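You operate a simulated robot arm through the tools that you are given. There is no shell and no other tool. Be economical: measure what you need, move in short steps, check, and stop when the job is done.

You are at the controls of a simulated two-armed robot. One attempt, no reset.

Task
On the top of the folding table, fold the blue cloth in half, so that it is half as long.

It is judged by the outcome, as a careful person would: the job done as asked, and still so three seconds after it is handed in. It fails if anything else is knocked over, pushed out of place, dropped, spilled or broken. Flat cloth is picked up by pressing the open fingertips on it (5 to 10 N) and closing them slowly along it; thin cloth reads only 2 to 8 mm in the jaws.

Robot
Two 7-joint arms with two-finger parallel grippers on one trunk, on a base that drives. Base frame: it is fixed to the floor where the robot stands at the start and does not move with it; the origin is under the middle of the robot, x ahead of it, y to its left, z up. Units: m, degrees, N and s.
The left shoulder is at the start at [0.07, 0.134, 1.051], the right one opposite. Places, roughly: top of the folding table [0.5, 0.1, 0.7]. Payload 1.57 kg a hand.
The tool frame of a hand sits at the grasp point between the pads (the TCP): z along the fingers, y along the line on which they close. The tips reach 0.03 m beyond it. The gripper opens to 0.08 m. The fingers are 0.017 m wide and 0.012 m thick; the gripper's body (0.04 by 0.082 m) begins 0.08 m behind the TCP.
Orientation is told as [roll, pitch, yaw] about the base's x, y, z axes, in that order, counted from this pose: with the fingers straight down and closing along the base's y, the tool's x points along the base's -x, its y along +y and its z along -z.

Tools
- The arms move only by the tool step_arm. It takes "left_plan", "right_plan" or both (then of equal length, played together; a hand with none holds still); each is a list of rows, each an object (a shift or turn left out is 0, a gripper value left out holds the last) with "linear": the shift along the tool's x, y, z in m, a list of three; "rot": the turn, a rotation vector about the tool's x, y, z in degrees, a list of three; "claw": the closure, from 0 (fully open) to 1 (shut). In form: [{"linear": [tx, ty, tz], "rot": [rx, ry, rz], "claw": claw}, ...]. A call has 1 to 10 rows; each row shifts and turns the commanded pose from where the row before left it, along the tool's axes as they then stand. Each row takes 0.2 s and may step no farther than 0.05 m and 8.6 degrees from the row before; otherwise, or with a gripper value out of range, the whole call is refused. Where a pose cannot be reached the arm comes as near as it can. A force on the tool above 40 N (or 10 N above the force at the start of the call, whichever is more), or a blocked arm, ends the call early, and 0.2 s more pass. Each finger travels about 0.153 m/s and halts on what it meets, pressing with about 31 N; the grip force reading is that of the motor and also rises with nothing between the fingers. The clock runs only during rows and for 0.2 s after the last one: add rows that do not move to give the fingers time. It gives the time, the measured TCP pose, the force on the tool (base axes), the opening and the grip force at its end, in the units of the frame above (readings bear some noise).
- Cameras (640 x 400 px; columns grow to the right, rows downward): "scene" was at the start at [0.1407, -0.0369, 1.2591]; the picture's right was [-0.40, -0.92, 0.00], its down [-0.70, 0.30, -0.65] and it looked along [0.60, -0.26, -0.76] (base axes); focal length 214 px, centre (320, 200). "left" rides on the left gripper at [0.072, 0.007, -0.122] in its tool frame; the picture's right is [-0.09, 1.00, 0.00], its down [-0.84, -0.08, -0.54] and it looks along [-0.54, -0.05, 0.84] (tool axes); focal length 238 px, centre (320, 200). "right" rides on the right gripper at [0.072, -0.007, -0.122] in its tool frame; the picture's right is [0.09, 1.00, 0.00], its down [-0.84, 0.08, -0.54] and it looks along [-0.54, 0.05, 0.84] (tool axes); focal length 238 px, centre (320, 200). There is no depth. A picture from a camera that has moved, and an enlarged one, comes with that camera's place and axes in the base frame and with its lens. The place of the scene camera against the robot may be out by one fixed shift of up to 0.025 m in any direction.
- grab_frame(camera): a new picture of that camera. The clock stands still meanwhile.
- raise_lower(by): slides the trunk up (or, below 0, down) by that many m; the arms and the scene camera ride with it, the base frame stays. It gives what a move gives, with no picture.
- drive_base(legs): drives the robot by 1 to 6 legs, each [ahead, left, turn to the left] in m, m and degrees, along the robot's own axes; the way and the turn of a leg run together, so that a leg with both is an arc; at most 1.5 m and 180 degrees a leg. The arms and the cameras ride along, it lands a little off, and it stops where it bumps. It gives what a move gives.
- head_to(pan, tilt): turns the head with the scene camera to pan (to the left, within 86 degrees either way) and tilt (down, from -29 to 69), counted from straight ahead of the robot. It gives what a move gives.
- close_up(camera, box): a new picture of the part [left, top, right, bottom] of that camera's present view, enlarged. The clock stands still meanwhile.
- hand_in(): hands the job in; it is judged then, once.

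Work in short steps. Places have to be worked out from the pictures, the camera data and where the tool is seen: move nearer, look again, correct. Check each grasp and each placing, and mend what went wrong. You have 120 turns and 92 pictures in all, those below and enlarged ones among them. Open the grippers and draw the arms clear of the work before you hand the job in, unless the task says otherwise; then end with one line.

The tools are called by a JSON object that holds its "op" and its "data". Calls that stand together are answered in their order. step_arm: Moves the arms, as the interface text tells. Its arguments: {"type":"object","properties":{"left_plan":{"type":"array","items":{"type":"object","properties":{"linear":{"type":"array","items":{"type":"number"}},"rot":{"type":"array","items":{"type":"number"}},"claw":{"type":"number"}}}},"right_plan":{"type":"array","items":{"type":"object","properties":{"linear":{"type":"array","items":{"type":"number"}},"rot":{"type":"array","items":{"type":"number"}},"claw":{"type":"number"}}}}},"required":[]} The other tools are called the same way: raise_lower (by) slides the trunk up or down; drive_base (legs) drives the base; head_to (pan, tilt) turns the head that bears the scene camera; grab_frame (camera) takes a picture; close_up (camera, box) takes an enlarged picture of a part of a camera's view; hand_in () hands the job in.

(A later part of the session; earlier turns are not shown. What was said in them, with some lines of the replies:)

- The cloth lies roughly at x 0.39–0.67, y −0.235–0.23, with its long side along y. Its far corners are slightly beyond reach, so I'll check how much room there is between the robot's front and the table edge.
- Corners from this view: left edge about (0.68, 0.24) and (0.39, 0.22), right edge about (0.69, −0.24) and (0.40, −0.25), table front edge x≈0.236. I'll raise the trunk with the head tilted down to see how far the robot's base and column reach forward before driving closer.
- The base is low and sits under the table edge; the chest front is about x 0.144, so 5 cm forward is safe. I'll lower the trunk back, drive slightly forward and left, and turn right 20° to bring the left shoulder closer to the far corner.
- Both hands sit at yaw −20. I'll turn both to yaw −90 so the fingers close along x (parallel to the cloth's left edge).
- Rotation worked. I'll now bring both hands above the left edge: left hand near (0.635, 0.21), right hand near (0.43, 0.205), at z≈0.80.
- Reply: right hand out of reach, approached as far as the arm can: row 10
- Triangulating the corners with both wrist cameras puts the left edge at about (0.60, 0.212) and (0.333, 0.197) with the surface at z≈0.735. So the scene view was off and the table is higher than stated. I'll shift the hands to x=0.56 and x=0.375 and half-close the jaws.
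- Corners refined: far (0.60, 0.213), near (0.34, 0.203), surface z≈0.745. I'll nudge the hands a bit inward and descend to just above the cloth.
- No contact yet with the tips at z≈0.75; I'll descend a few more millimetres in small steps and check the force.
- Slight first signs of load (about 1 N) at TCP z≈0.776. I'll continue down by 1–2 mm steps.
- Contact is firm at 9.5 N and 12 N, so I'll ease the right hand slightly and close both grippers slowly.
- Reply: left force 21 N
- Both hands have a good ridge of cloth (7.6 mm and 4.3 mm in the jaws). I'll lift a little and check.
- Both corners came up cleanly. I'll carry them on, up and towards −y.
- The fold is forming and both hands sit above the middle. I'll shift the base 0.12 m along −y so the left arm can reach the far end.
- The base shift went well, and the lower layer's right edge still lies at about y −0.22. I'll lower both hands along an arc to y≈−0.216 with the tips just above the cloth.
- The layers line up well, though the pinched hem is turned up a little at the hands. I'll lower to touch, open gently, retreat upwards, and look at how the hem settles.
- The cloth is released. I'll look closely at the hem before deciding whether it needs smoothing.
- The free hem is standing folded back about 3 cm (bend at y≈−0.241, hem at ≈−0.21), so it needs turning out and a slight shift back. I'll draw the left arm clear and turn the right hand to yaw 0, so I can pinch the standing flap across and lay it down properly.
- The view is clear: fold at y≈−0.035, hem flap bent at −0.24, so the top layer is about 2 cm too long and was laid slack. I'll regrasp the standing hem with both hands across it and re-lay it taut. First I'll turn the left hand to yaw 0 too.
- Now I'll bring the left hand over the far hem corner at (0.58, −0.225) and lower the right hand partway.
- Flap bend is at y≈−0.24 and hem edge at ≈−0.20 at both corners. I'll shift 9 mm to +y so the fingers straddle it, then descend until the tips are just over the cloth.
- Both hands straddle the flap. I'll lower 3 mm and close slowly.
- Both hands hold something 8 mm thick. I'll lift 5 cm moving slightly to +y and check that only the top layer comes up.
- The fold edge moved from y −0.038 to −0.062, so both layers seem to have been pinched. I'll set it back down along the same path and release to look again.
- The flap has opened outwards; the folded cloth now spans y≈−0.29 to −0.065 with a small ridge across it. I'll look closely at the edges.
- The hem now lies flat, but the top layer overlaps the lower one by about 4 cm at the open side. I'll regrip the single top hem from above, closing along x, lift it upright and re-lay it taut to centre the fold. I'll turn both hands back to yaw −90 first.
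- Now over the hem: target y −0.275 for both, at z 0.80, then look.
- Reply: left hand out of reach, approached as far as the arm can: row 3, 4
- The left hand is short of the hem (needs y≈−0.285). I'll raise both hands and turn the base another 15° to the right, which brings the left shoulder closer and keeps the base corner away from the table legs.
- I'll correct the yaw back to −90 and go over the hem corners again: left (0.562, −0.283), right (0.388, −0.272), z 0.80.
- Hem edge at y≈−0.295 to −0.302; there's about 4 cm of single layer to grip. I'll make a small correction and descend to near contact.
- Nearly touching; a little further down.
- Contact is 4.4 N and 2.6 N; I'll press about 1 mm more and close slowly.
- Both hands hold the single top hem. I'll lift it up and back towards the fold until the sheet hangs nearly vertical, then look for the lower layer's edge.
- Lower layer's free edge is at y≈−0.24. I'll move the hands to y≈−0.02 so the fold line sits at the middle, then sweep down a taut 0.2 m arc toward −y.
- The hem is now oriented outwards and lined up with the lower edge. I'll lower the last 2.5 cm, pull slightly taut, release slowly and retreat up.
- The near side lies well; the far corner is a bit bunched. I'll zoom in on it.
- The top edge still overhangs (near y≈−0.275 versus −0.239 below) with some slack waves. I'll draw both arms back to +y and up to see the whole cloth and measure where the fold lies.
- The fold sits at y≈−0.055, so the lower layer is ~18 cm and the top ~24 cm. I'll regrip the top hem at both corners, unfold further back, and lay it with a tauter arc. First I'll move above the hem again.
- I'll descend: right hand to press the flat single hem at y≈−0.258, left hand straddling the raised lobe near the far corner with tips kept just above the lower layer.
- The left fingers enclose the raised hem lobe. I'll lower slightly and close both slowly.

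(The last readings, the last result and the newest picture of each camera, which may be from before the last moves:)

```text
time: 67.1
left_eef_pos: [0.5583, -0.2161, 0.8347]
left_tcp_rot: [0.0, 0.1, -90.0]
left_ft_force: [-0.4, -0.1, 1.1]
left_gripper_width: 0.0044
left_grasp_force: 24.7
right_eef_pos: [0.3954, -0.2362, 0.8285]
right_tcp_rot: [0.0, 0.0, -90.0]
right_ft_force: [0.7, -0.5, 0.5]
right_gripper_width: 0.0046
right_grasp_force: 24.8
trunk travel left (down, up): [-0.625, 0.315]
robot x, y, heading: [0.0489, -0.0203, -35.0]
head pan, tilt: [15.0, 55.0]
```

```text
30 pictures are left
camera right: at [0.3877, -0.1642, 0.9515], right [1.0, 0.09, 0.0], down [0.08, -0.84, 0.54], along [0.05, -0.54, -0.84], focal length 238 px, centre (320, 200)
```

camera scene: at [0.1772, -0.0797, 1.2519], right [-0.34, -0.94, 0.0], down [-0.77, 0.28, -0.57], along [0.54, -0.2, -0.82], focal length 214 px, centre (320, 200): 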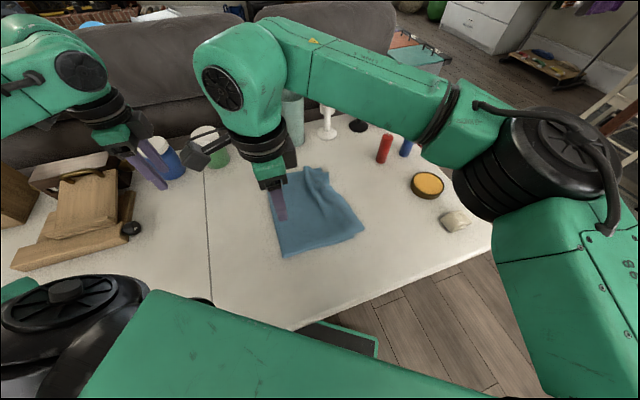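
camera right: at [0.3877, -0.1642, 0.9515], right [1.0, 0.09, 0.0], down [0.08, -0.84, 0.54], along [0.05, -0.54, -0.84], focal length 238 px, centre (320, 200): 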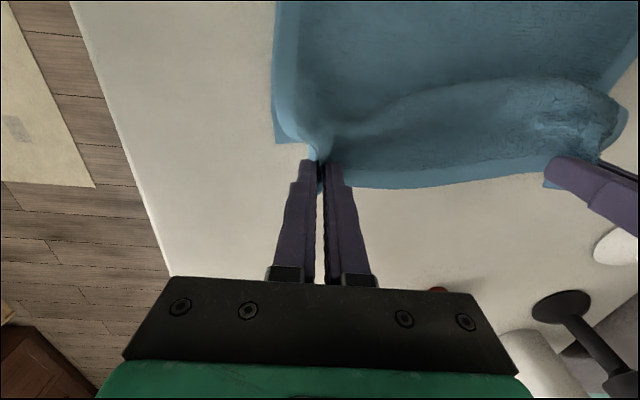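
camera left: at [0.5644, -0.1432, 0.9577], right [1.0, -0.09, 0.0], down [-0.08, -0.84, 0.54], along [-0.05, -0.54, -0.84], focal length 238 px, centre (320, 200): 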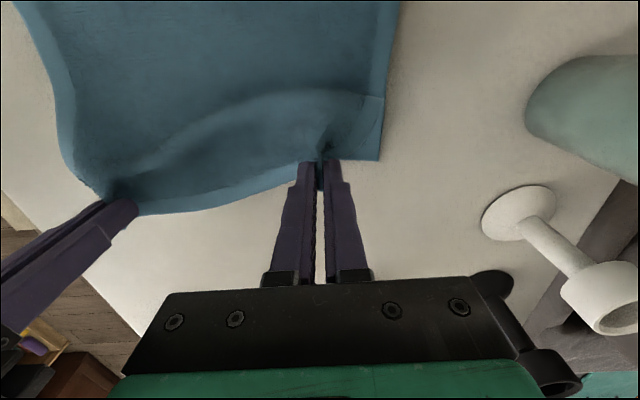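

Both hold only the top layer, and the lower corners stay on the table. I'll lift it well past the middle to y≈+0.03 to roll the fold back, spreading the hands slightly to straighten the hem.

{"op": "step_arm", "data": {"left_plan": [{"linear": [0.0246, 0.0008, -0.018]}, {"linear": [0.0246, 0.0008, -0.018]}, {"linear": [0.0246, 0.0008, -0.018]}, {"linear": [0.0246, 0.0008, -0.016]}, {"linear": [0.0246, 0.0008, -0.012]}, {"linear": [0.0246, 0.0008, -0.009]}, {"linear": [0.0246, 0.0008, -0.006]}, {"linear": [0.0246, 0.0008, -0.004]}, {"linear": [0.0246, 0.0008, -0.004]}, {"linear": [0.0246, 0.0008, 0]}], "right_plan": [{"linear": [0.0266, -0.0006, -0.019]}, {"linear": [0.0266, -0.0006, -0.019]}, {"linear": [0.0266, -0.0006, -0.018]}, {"linear": [0.0266, -0.0006, -0.018]}, {"linear": [0.0266, -0.0006, -0.0125]}, {"linear": [0.0266, -0.0006, -0.01]}, {"linear": [0.0266, -0.0006, -0.006]}, {"linear": [0.0266, -0.0006, -0.005]}, {"linear": [0.0266, -0.0006, -0.004]}, {"linear": [0.0266, -0.0006, 0]}]}}

{"op": "grab_frame", "data": {"camera": "scene"}}

{"op": "grab_frame", "data": {"camera": "left"}}

```text
time: 69.3
left_eef_pos: [0.5645, 0.031, 0.9401]
left_tcp_rot: [-0.2, 0.0, -90.2]
left_ft_force: [-9.8, -2.7, 0.3]
left_gripper_width: 0.0044
left_grasp_force: 25.1
right_eef_pos: [0.3918, -0.0039, 0.9396]
right_tcp_rot: [0.3, -0.1, -90.0]
right_ft_force: [10.6, 2.8, 0.1]
right_gripper_width: 0.0044
right_grasp_force: 25.1
right hand out of reach, approached as far as the arm can: row 9, 10
trunk travel left (down, up): [-0.625, 0.315]
robot x, y, heading: [0.048, -0.0236, -35.0]
head pan, tilt: [15.0, 55.0]
```

```text
29 pictures are left
camera scene: at [0.1779, -0.0801, 1.2518], right [-0.34, -0.94, 0.0], down [-0.77, 0.28, -0.57], along [0.54, -0.2, -0.82], focal length 214 px, centre (320, 200)
```

scene: 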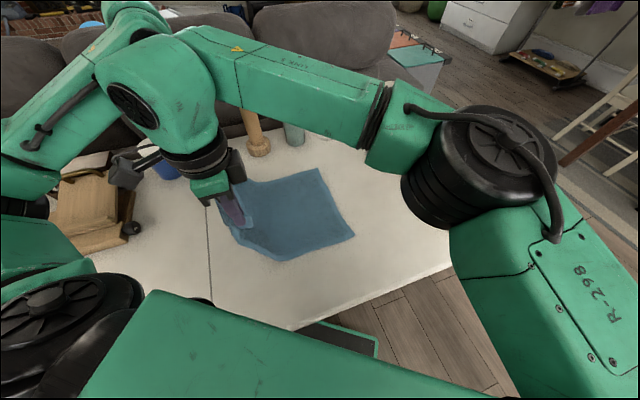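

```text
28 pictures are left
camera left: at [0.5719, 0.1043, 1.0623], right [1.0, -0.09, 0.0], down [-0.08, -0.84, 0.54], along [-0.05, -0.54, -0.84], focal length 238 px, centre (320, 200)
```

left: 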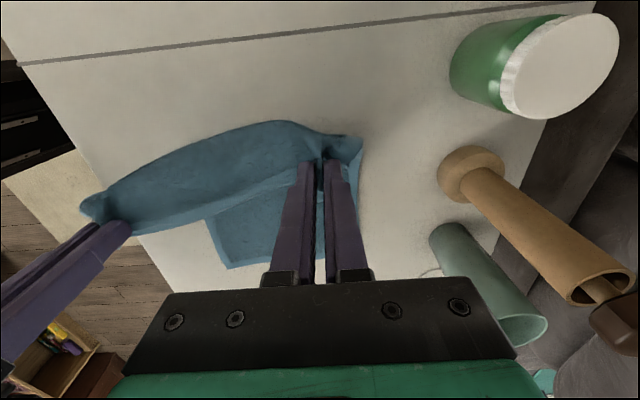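

The fold has rolled back, with the lower edge still at y≈−0.24. I'll ease the sideways tension, go to the top of the arc at y≈−0.02, z 0.98, then sweep down taut.

{"op": "step_arm", "data": {"left_plan": [{"linear": [-0.02, -0.002, -0.014]}, {"linear": [-0.017, -0.002, -0.014]}, {"linear": [-0.014, 0, -0.012]}, {}], "right_plan": [{"linear": [-0.004, 0.001, -0.014]}, {"linear": [-0.004, 0, -0.014]}, {"linear": [-0.004, 0, -0.012]}, {}]}}

{"op": "grab_frame", "data": {"camera": "right"}}

```text
time: 70.3
left_eef_pos: [0.5629, -0.02, 0.979]
left_tcp_rot: [-0.1, 0.0, -90.0]
left_ft_force: [-1.0, 0.3, 0.2]
left_gripper_width: 0.0045
left_grasp_force: 25.3
right_eef_pos: [0.3912, -0.0165, 0.9792]
right_tcp_rot: [0.0, 0.0, -89.9]
right_ft_force: [0.7, -0.4, -0.6]
right_gripper_width: 0.0043
right_grasp_force: 24.6
trunk travel left (down, up): [-0.625, 0.315]
robot x, y, heading: [0.055, -0.0224, -34.9]
head pan, tilt: [15.0, 55.0]
```

```text
27 pictures are left
camera right: at [0.3837, 0.0565, 1.1018], right [1.0, 0.09, 0.0], down [0.08, -0.84, 0.54], along [0.05, -0.54, -0.84], focal length 238 px, centre (320, 200)
```

right: 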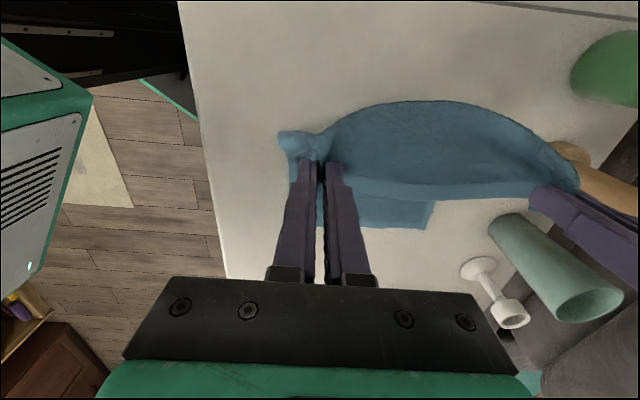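

The sheet hangs with its bulge at about y≈0, as intended. I'll sweep the taut arc now, in two slower halves.

{"op": "step_arm", "data": {"left_plan": [{"linear": [-0.016, 0, 0.0008]}, {"linear": [-0.016, 0, 0.0017]}, {"linear": [-0.016, 0, 0.0034]}, {"linear": [-0.0155, 0, 0.0042]}, {"linear": [-0.015, 0, 0.006]}, {"linear": [-0.0149, 0, 0.0064]}, {"linear": [-0.014, 0, 0.008]}, {"linear": [-0.0136, 0, 0.0089]}, {"linear": [-0.0125, 0, 0.0102]}, {"linear": [-0.012, 0, 0.0108]}], "right_plan": [{"linear": [-0.016, 0, 0.0008]}, {"linear": [-0.016, 0, 0.0017]}, {"linear": [-0.016, 0, 0.0034]}, {"linear": [-0.0155, 0, 0.0042]}, {"linear": [-0.015, 0, 0.006]}, {"linear": [-0.0149, 0, 0.0064]}, {"linear": [-0.014, 0, 0.008]}, {"linear": [-0.0136, 0, 0.0089]}, {"linear": [-0.0125, 0, 0.0102]}, {"linear": [-0.012, 0, 0.0108]}]}}

{"op": "grab_frame", "data": {"camera": "right"}}

```text
time: 72.5
left_eef_pos: [0.5627, -0.1664, 0.9179]
left_tcp_rot: [0.0, 0.0, -89.9]
left_ft_force: [-1.1, -0.4, -0.2]
left_gripper_width: 0.0047
left_grasp_force: 25.1
right_eef_pos: [0.3909, -0.163, 0.9169]
right_tcp_rot: [-0.1, 0.1, -90.0]
right_ft_force: [1.9, 0.3, -0.4]
right_gripper_width: 0.0046
right_grasp_force: 24.4
trunk travel left (down, up): [-0.625, 0.315]
robot x, y, heading: [0.0504, -0.0232, -34.9]
head pan, tilt: [15.0, 55.0]
```

```text
26 pictures are left
camera right: at [0.3828, -0.0914, 1.0397], right [1.0, 0.09, 0.0], down [0.08, -0.84, 0.54], along [0.05, -0.54, -0.84], focal length 238 px, centre (320, 200)
```

right: 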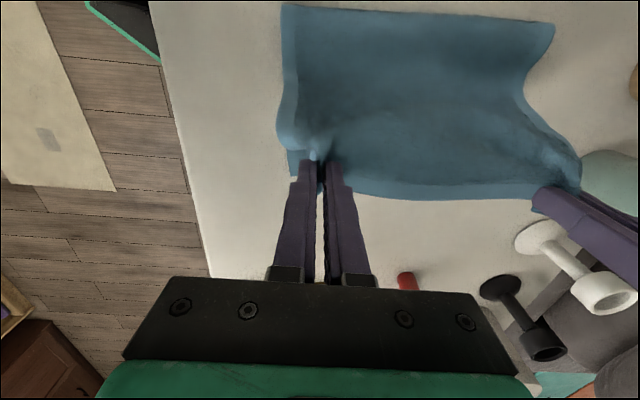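

The fold peeled back to y≈−0.055 again because the sheet sags on a high arc. I'll go back over the fold and come across low, so the slack stays as a bulge on the fold side and the top layer is drawn flat.

{"op": "step_arm", "data": {"left_plan": [{"linear": [0.02, 0, -0.01]}, {"linear": [0.02, 0, -0.01]}, {"linear": [0.02, 0, 0]}, {"linear": [0.02, 0, 0.01]}, {"linear": [0.02, 0, 0.018]}, {"linear": [0.02, 0, 0.022]}, {"linear": [0.02, 0, 0.025]}, {"linear": [0.02, 0, 0.025]}, {}], "right_plan": [{"linear": [0.02, 0, -0.01]}, {"linear": [0.02, 0, -0.01]}, {"linear": [0.02, 0, 0]}, {"linear": [0.02, 0, 0.01]}, {"linear": [0.02, 0, 0.018]}, {"linear": [0.02, 0, 0.022]}, {"linear": [0.02, 0, 0.025]}, {"linear": [0.02, 0, 0.025]}, {}]}}

{"op": "grab_frame", "data": {"camera": "left"}}

{"op": "grab_frame", "data": {"camera": "scene"}}

```text
time: 74.5
left_eef_pos: [0.5629, -0.0082, 0.8409]
left_tcp_rot: [0.0, 0.1, -90.0]
left_ft_force: [-1.9, 0.9, -0.6]
left_gripper_width: 0.0045
left_grasp_force: 24.8
right_eef_pos: [0.391, -0.0034, 0.8379]
right_tcp_rot: [-0.1, 0.1, -90.0]
right_ft_force: [1.4, 0.5, 0.1]
right_gripper_width: 0.0047
right_grasp_force: 24.9
trunk travel left (down, up): [-0.625, 0.315]
robot x, y, heading: [0.0491, -0.0196, -35.0]
head pan, tilt: [15.0, 55.0]
```

```text
25 pictures are left
camera left: at [0.5688, 0.065, 0.9621], right [1.0, -0.09, 0.0], down [-0.08, -0.84, 0.54], along [-0.05, -0.54, -0.84], focal length 238 px, centre (320, 200)
```

left: 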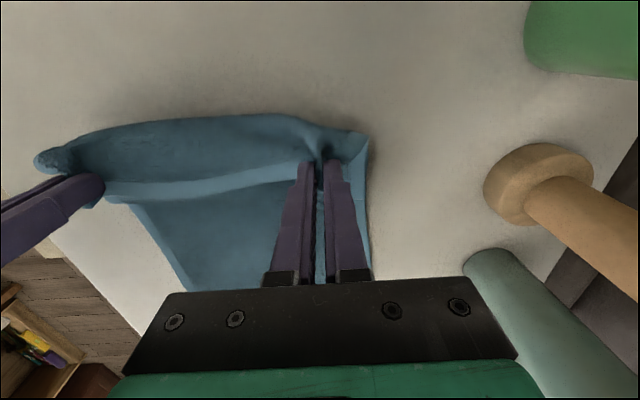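

```text
24 pictures are left
camera scene: at [0.1781, -0.0816, 1.2517], right [-0.34, -0.94, 0.0], down [-0.77, 0.28, -0.57], along [0.54, -0.19, -0.82], focal length 214 px, centre (320, 200)
```

scene: 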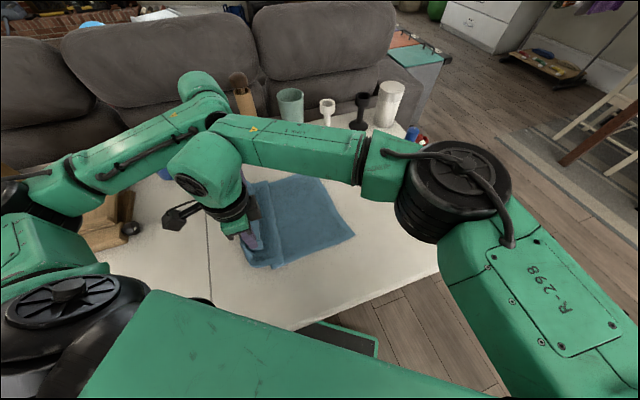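

The bulge now extends to y≈+0.02. I'll draw the hem low across to −y, descending gradually.

{"op": "step_arm", "data": {"left_plan": [{"linear": [-0.0218, 0, 0.006]}, {"linear": [-0.0218, 0, 0.006]}, {"linear": [-0.0218, 0, 0.004]}, {"linear": [-0.0218, 0, 0.004]}, {"linear": [-0.0218, 0, 0.004]}, {"linear": [-0.0218, 0, 0.004]}, {"linear": [-0.0218, 0, 0.005]}, {"linear": [-0.0218, 0, 0.006]}, {"linear": [-0.0218, 0, 0.006]}, {"linear": [-0.0218, 0, 0.006]}], "right_plan": [{"linear": [-0.022, 0, 0.006]}, {"linear": [-0.022, 0, 0.006]}, {"linear": [-0.022, 0, 0.004]}, {"linear": [-0.022, 0, 0.004]}, {"linear": [-0.022, 0, 0.004]}, {"linear": [-0.022, 0, 0.004]}, {"linear": [-0.022, 0, 0.005]}, {"linear": [-0.022, 0, 0.006]}, {"linear": [-0.022, 0, 0.006]}, {"linear": [-0.022, 0, 0.004]}]}}

{"op": "grab_frame", "data": {"camera": "left"}}

{"op": "grab_frame", "data": {"camera": "right"}}

{"op": "grab_frame", "data": {"camera": "scene"}}

```text
time: 76.7
left_eef_pos: [0.5622, -0.2244, 0.7879]
left_tcp_rot: [0.0, 0.1, -90.0]
left_ft_force: [0.1, -0.3, -0.4]
left_gripper_width: 0.0045
left_grasp_force: 25.5
right_eef_pos: [0.3918, -0.2251, 0.7908]
right_tcp_rot: [0.1, 0.1, -89.9]
right_ft_force: [0.6, -0.6, 0.9]
right_gripper_width: 0.0044
right_grasp_force: 25.0
trunk travel left (down, up): [-0.625, 0.315]
robot x, y, heading: [0.0496, -0.0182, -34.9]
head pan, tilt: [15.0, 55.0]
```

```text
23 pictures are left
camera left: at [0.5684, -0.1524, 0.9098], right [1.0, -0.09, 0.0], down [-0.08, -0.84, 0.54], along [-0.05, -0.54, -0.84], focal length 238 px, centre (320, 200)
```

left: 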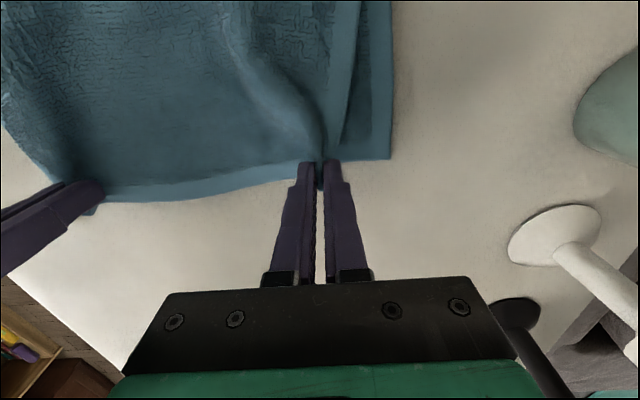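

```text
22 pictures are left
camera right: at [0.3841, -0.1516, 0.913], right [1.0, 0.09, 0.0], down [0.08, -0.84, 0.54], along [0.05, -0.54, -0.84], focal length 238 px, centre (320, 200)
```

right: 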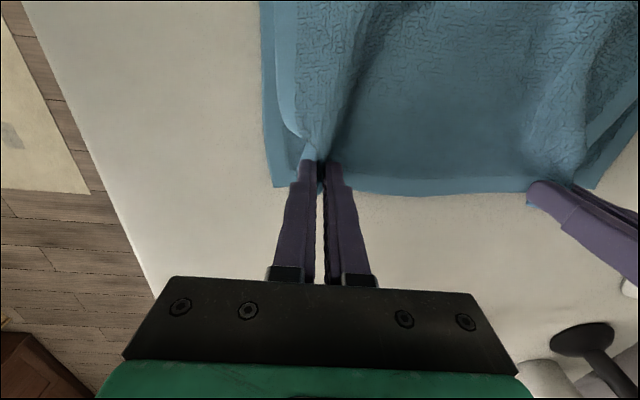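

```text
21 pictures are left
camera scene: at [0.178, -0.0821, 1.2517], right [-0.34, -0.94, 0.0], down [-0.77, 0.28, -0.57], along [0.54, -0.19, -0.82], focal length 214 px, centre (320, 200)
```

scene: 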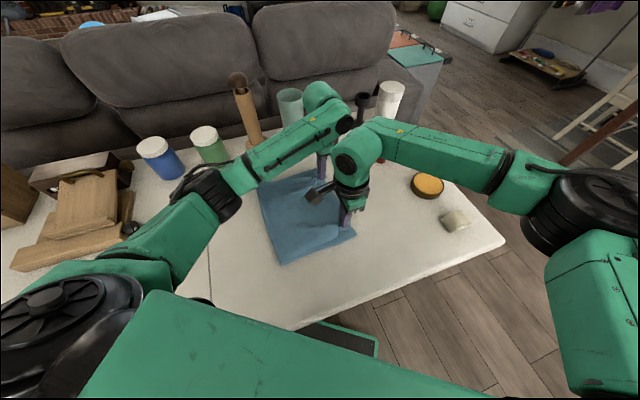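

Now the top layer lies taut with both hems aligned at y≈−0.24 and the fold at about y −0.045. I'll spread the hands a few mm, lower, release gently and go up.

{"op": "step_arm", "data": {"left_plan": [{"linear": [-0.002, 0.003, 0.006]}, {"linear": [0, 0.003, 0.004]}, {}, {"claw": 0.9}, {"claw": 0.8}, {"claw": 0.7}, {"claw": 0.6}, {"linear": [0, 0, -0.02]}, {"linear": [0, 0, -0.04]}, {"linear": [0, 0, -0.04]}], "right_plan": [{"linear": [-0.002, -0.003, 0.008]}, {"linear": [0, -0.003, 0.004]}, {}, {"claw": 0.9}, {"claw": 0.8}, {"claw": 0.7}, {"claw": 0.6}, {"linear": [0, 0, -0.02]}, {"linear": [0, 0, -0.04]}, {"linear": [0, 0, -0.04]}]}}

{"op": "close_up", "data": {"camera": "left", "box": [100, 0, 420, 200]}}

{"op": "close_up", "data": {"camera": "right", "box": [260, 0, 580, 200]}}

```text
time: 78.9
left_eef_pos: [0.5681, -0.2265, 0.8804]
left_tcp_rot: [0.0, -0.1, -90.0]
left_ft_force: [-0.5, -0.4, 0.1]
left_gripper_width: 0.0321
left_grasp_force: 0.1
right_eef_pos: [0.3844, -0.2228, 0.8767]
right_tcp_rot: [0.0, 0.0, -89.9]
right_ft_force: [0.5, 0.7, -0.3]
right_gripper_width: 0.0318
right_grasp_force: 0.1
trunk travel left (down, up): [-0.625, 0.315]
robot x, y, heading: [0.0482, -0.0161, -34.9]
head pan, tilt: [15.0, 55.0]
```

```text
2.00 times, centred on (260, 100) of left
camera zoom: at [0.5751, -0.1533, 1.0028], right [1.0, -0.09, 0.0], down [-0.08, -0.84, 0.54], along [-0.05, -0.54, -0.84], focal length 477 px, centre (440, 400)
```

zoom: 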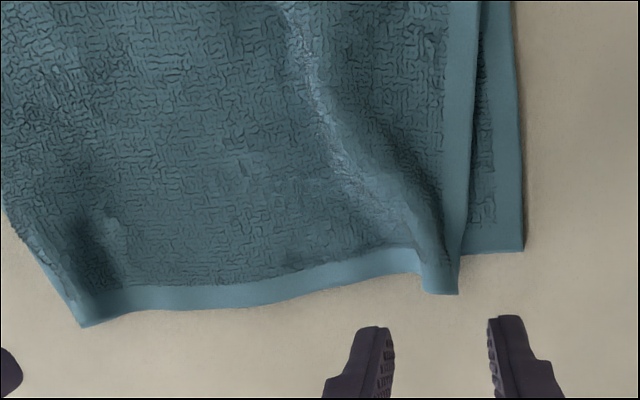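

```text
2.00 times, centred on (420, 100) of right
camera zoom: at [0.3768, -0.1508, 0.9988], right [1.0, 0.09, 0.0], down [0.08, -0.84, 0.54], along [0.05, -0.54, -0.84], focal length 477 px, centre (120, 400)
```

zoom: 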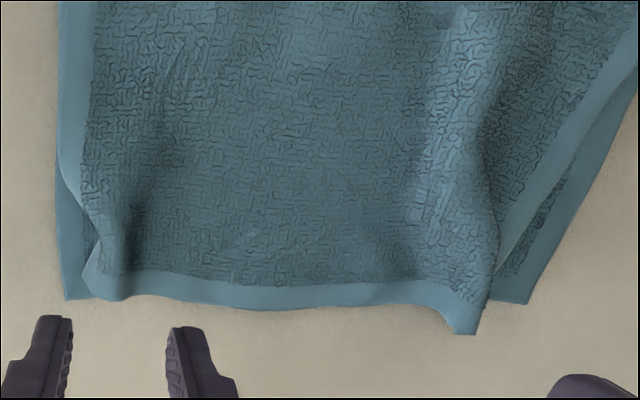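

The fold looks good: hems aligned within a centimetre or two, with only slight gathering at the pinch points. I'll draw the arms clear and view the whole cloth.

{"op": "step_arm", "data": {"left_plan": [{"linear": [0, 0, -0.04]}, {"linear": [0.02, 0, -0.03]}, {"linear": [0.045, 0, 0]}, {"linear": [0.045, 0, 0]}, {"linear": [0.045, 0, 0]}, {"linear": [0.045, 0, 0]}, {"linear": [0.045, 0, 0]}, {"linear": [0.045, 0, 0]}, {"linear": [0.045, 0, 0]}], "right_plan": [{"linear": [0, 0, -0.045]}, {"linear": [0, 0, -0.045]}, {"linear": [-0.03, -0.01, 0]}, {"linear": [-0.03, -0.01, 0]}, {"linear": [-0.03, -0.01, 0]}, {"linear": [-0.03, -0.01, 0]}, {"linear": [-0.03, 0, 0]}, {}, {}]}}

{"op": "grab_frame", "data": {"camera": "scene"}}

{"op": "close_up", "data": {"camera": "scene", "box": [220, 140, 420, 280]}}

```text
time: 80.9
left_eef_pos: [0.5654, 0.1088, 0.9483]
left_tcp_rot: [0.2, -0.1, -90.1]
left_ft_force: [-0.6, -0.2, -0.1]
left_gripper_width: 0.0321
left_grasp_force: 0.0
right_eef_pos: [0.3454, -0.3721, 0.9674]
right_tcp_rot: [0.1, -0.1, -90.0]
right_ft_force: [-0.2, 0.2, 0.0]
right_gripper_width: 0.0323
right_grasp_force: 0.1
trunk travel left (down, up): [-0.625, 0.315]
robot x, y, heading: [0.0459, -0.0208, -34.9]
head pan, tilt: [15.0, 55.0]
```

```text
18 pictures are left
camera scene: at [0.1771, -0.0795, 1.2519], right [-0.34, -0.94, 0.0], down [-0.77, 0.28, -0.57], along [0.54, -0.2, -0.82], focal length 214 px, centre (320, 200)
```

scene: 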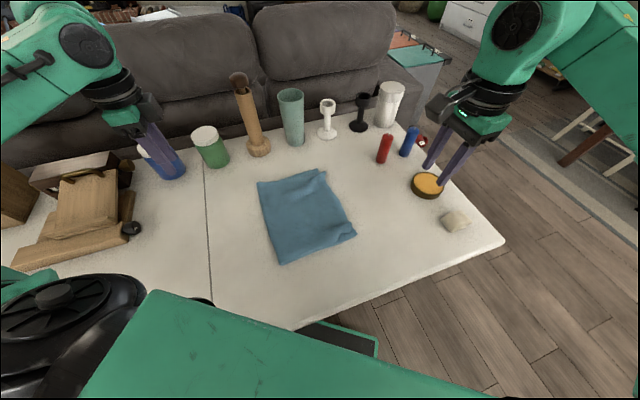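

```text
2.86 times, centred on (320, 210) of scene
camera zoom: at [0.1771, -0.0795, 1.2519], right [-0.34, -0.94, 0.0], down [-0.77, 0.28, -0.57], along [0.54, -0.2, -0.82], focal length 613 px, centre (320, 171)
```

zoom: 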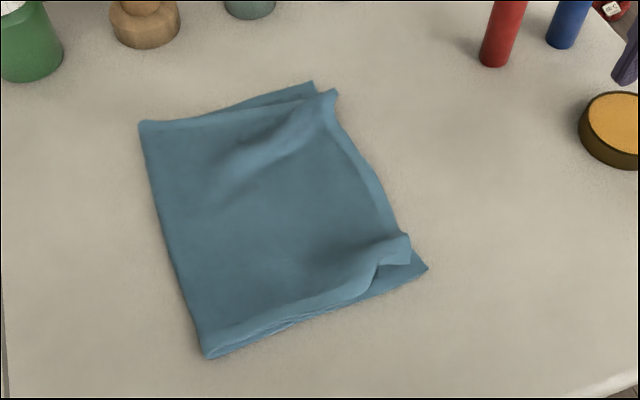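

The cloth is folded in half with its edges matched, and every other object stands where it was. I'll open the grippers fully and lift the hands a bit before handing in.

{"op": "step_arm", "data": {"left_plan": [{"linear": [0, 0, -0.03], "claw": 0}, {"linear": [0, 0, -0.03], "claw": 0}, {}], "right_plan": [{"linear": [0, 0, -0.03], "claw": 0}, {"linear": [0, 0, -0.03], "claw": 0}, {}]}}

{"op": "hand_in", "data": {}}

```text
time: 81.7
left_eef_pos: [0.5691, 0.1093, 1.0065]
left_tcp_rot: [-0.1, 0.0, -90.0]
left_ft_force: [-1.2, 0.4, -0.1]
left_gripper_width: 0.08
left_grasp_force: 0.1
right_eef_pos: [0.3468, -0.3732, 1.0254]
right_tcp_rot: [0.0, 0.1, -89.9]
right_ft_force: [1.1, -0.2, 0.7]
right_gripper_width: 0.0801
right_grasp_force: 0.0
trunk travel left (down, up): [-0.625, 0.315]
robot x, y, heading: [0.0507, -0.0217, -34.7]
head pan, tilt: [15.0, 55.0]
```

```text
The job is handed in.
```

The blue cloth is folded in half on the table, so it is half as long; the free edges line up to within about 2 cm, two top corners are gathered inward by up to about 3 cm, and nothing else was moved.
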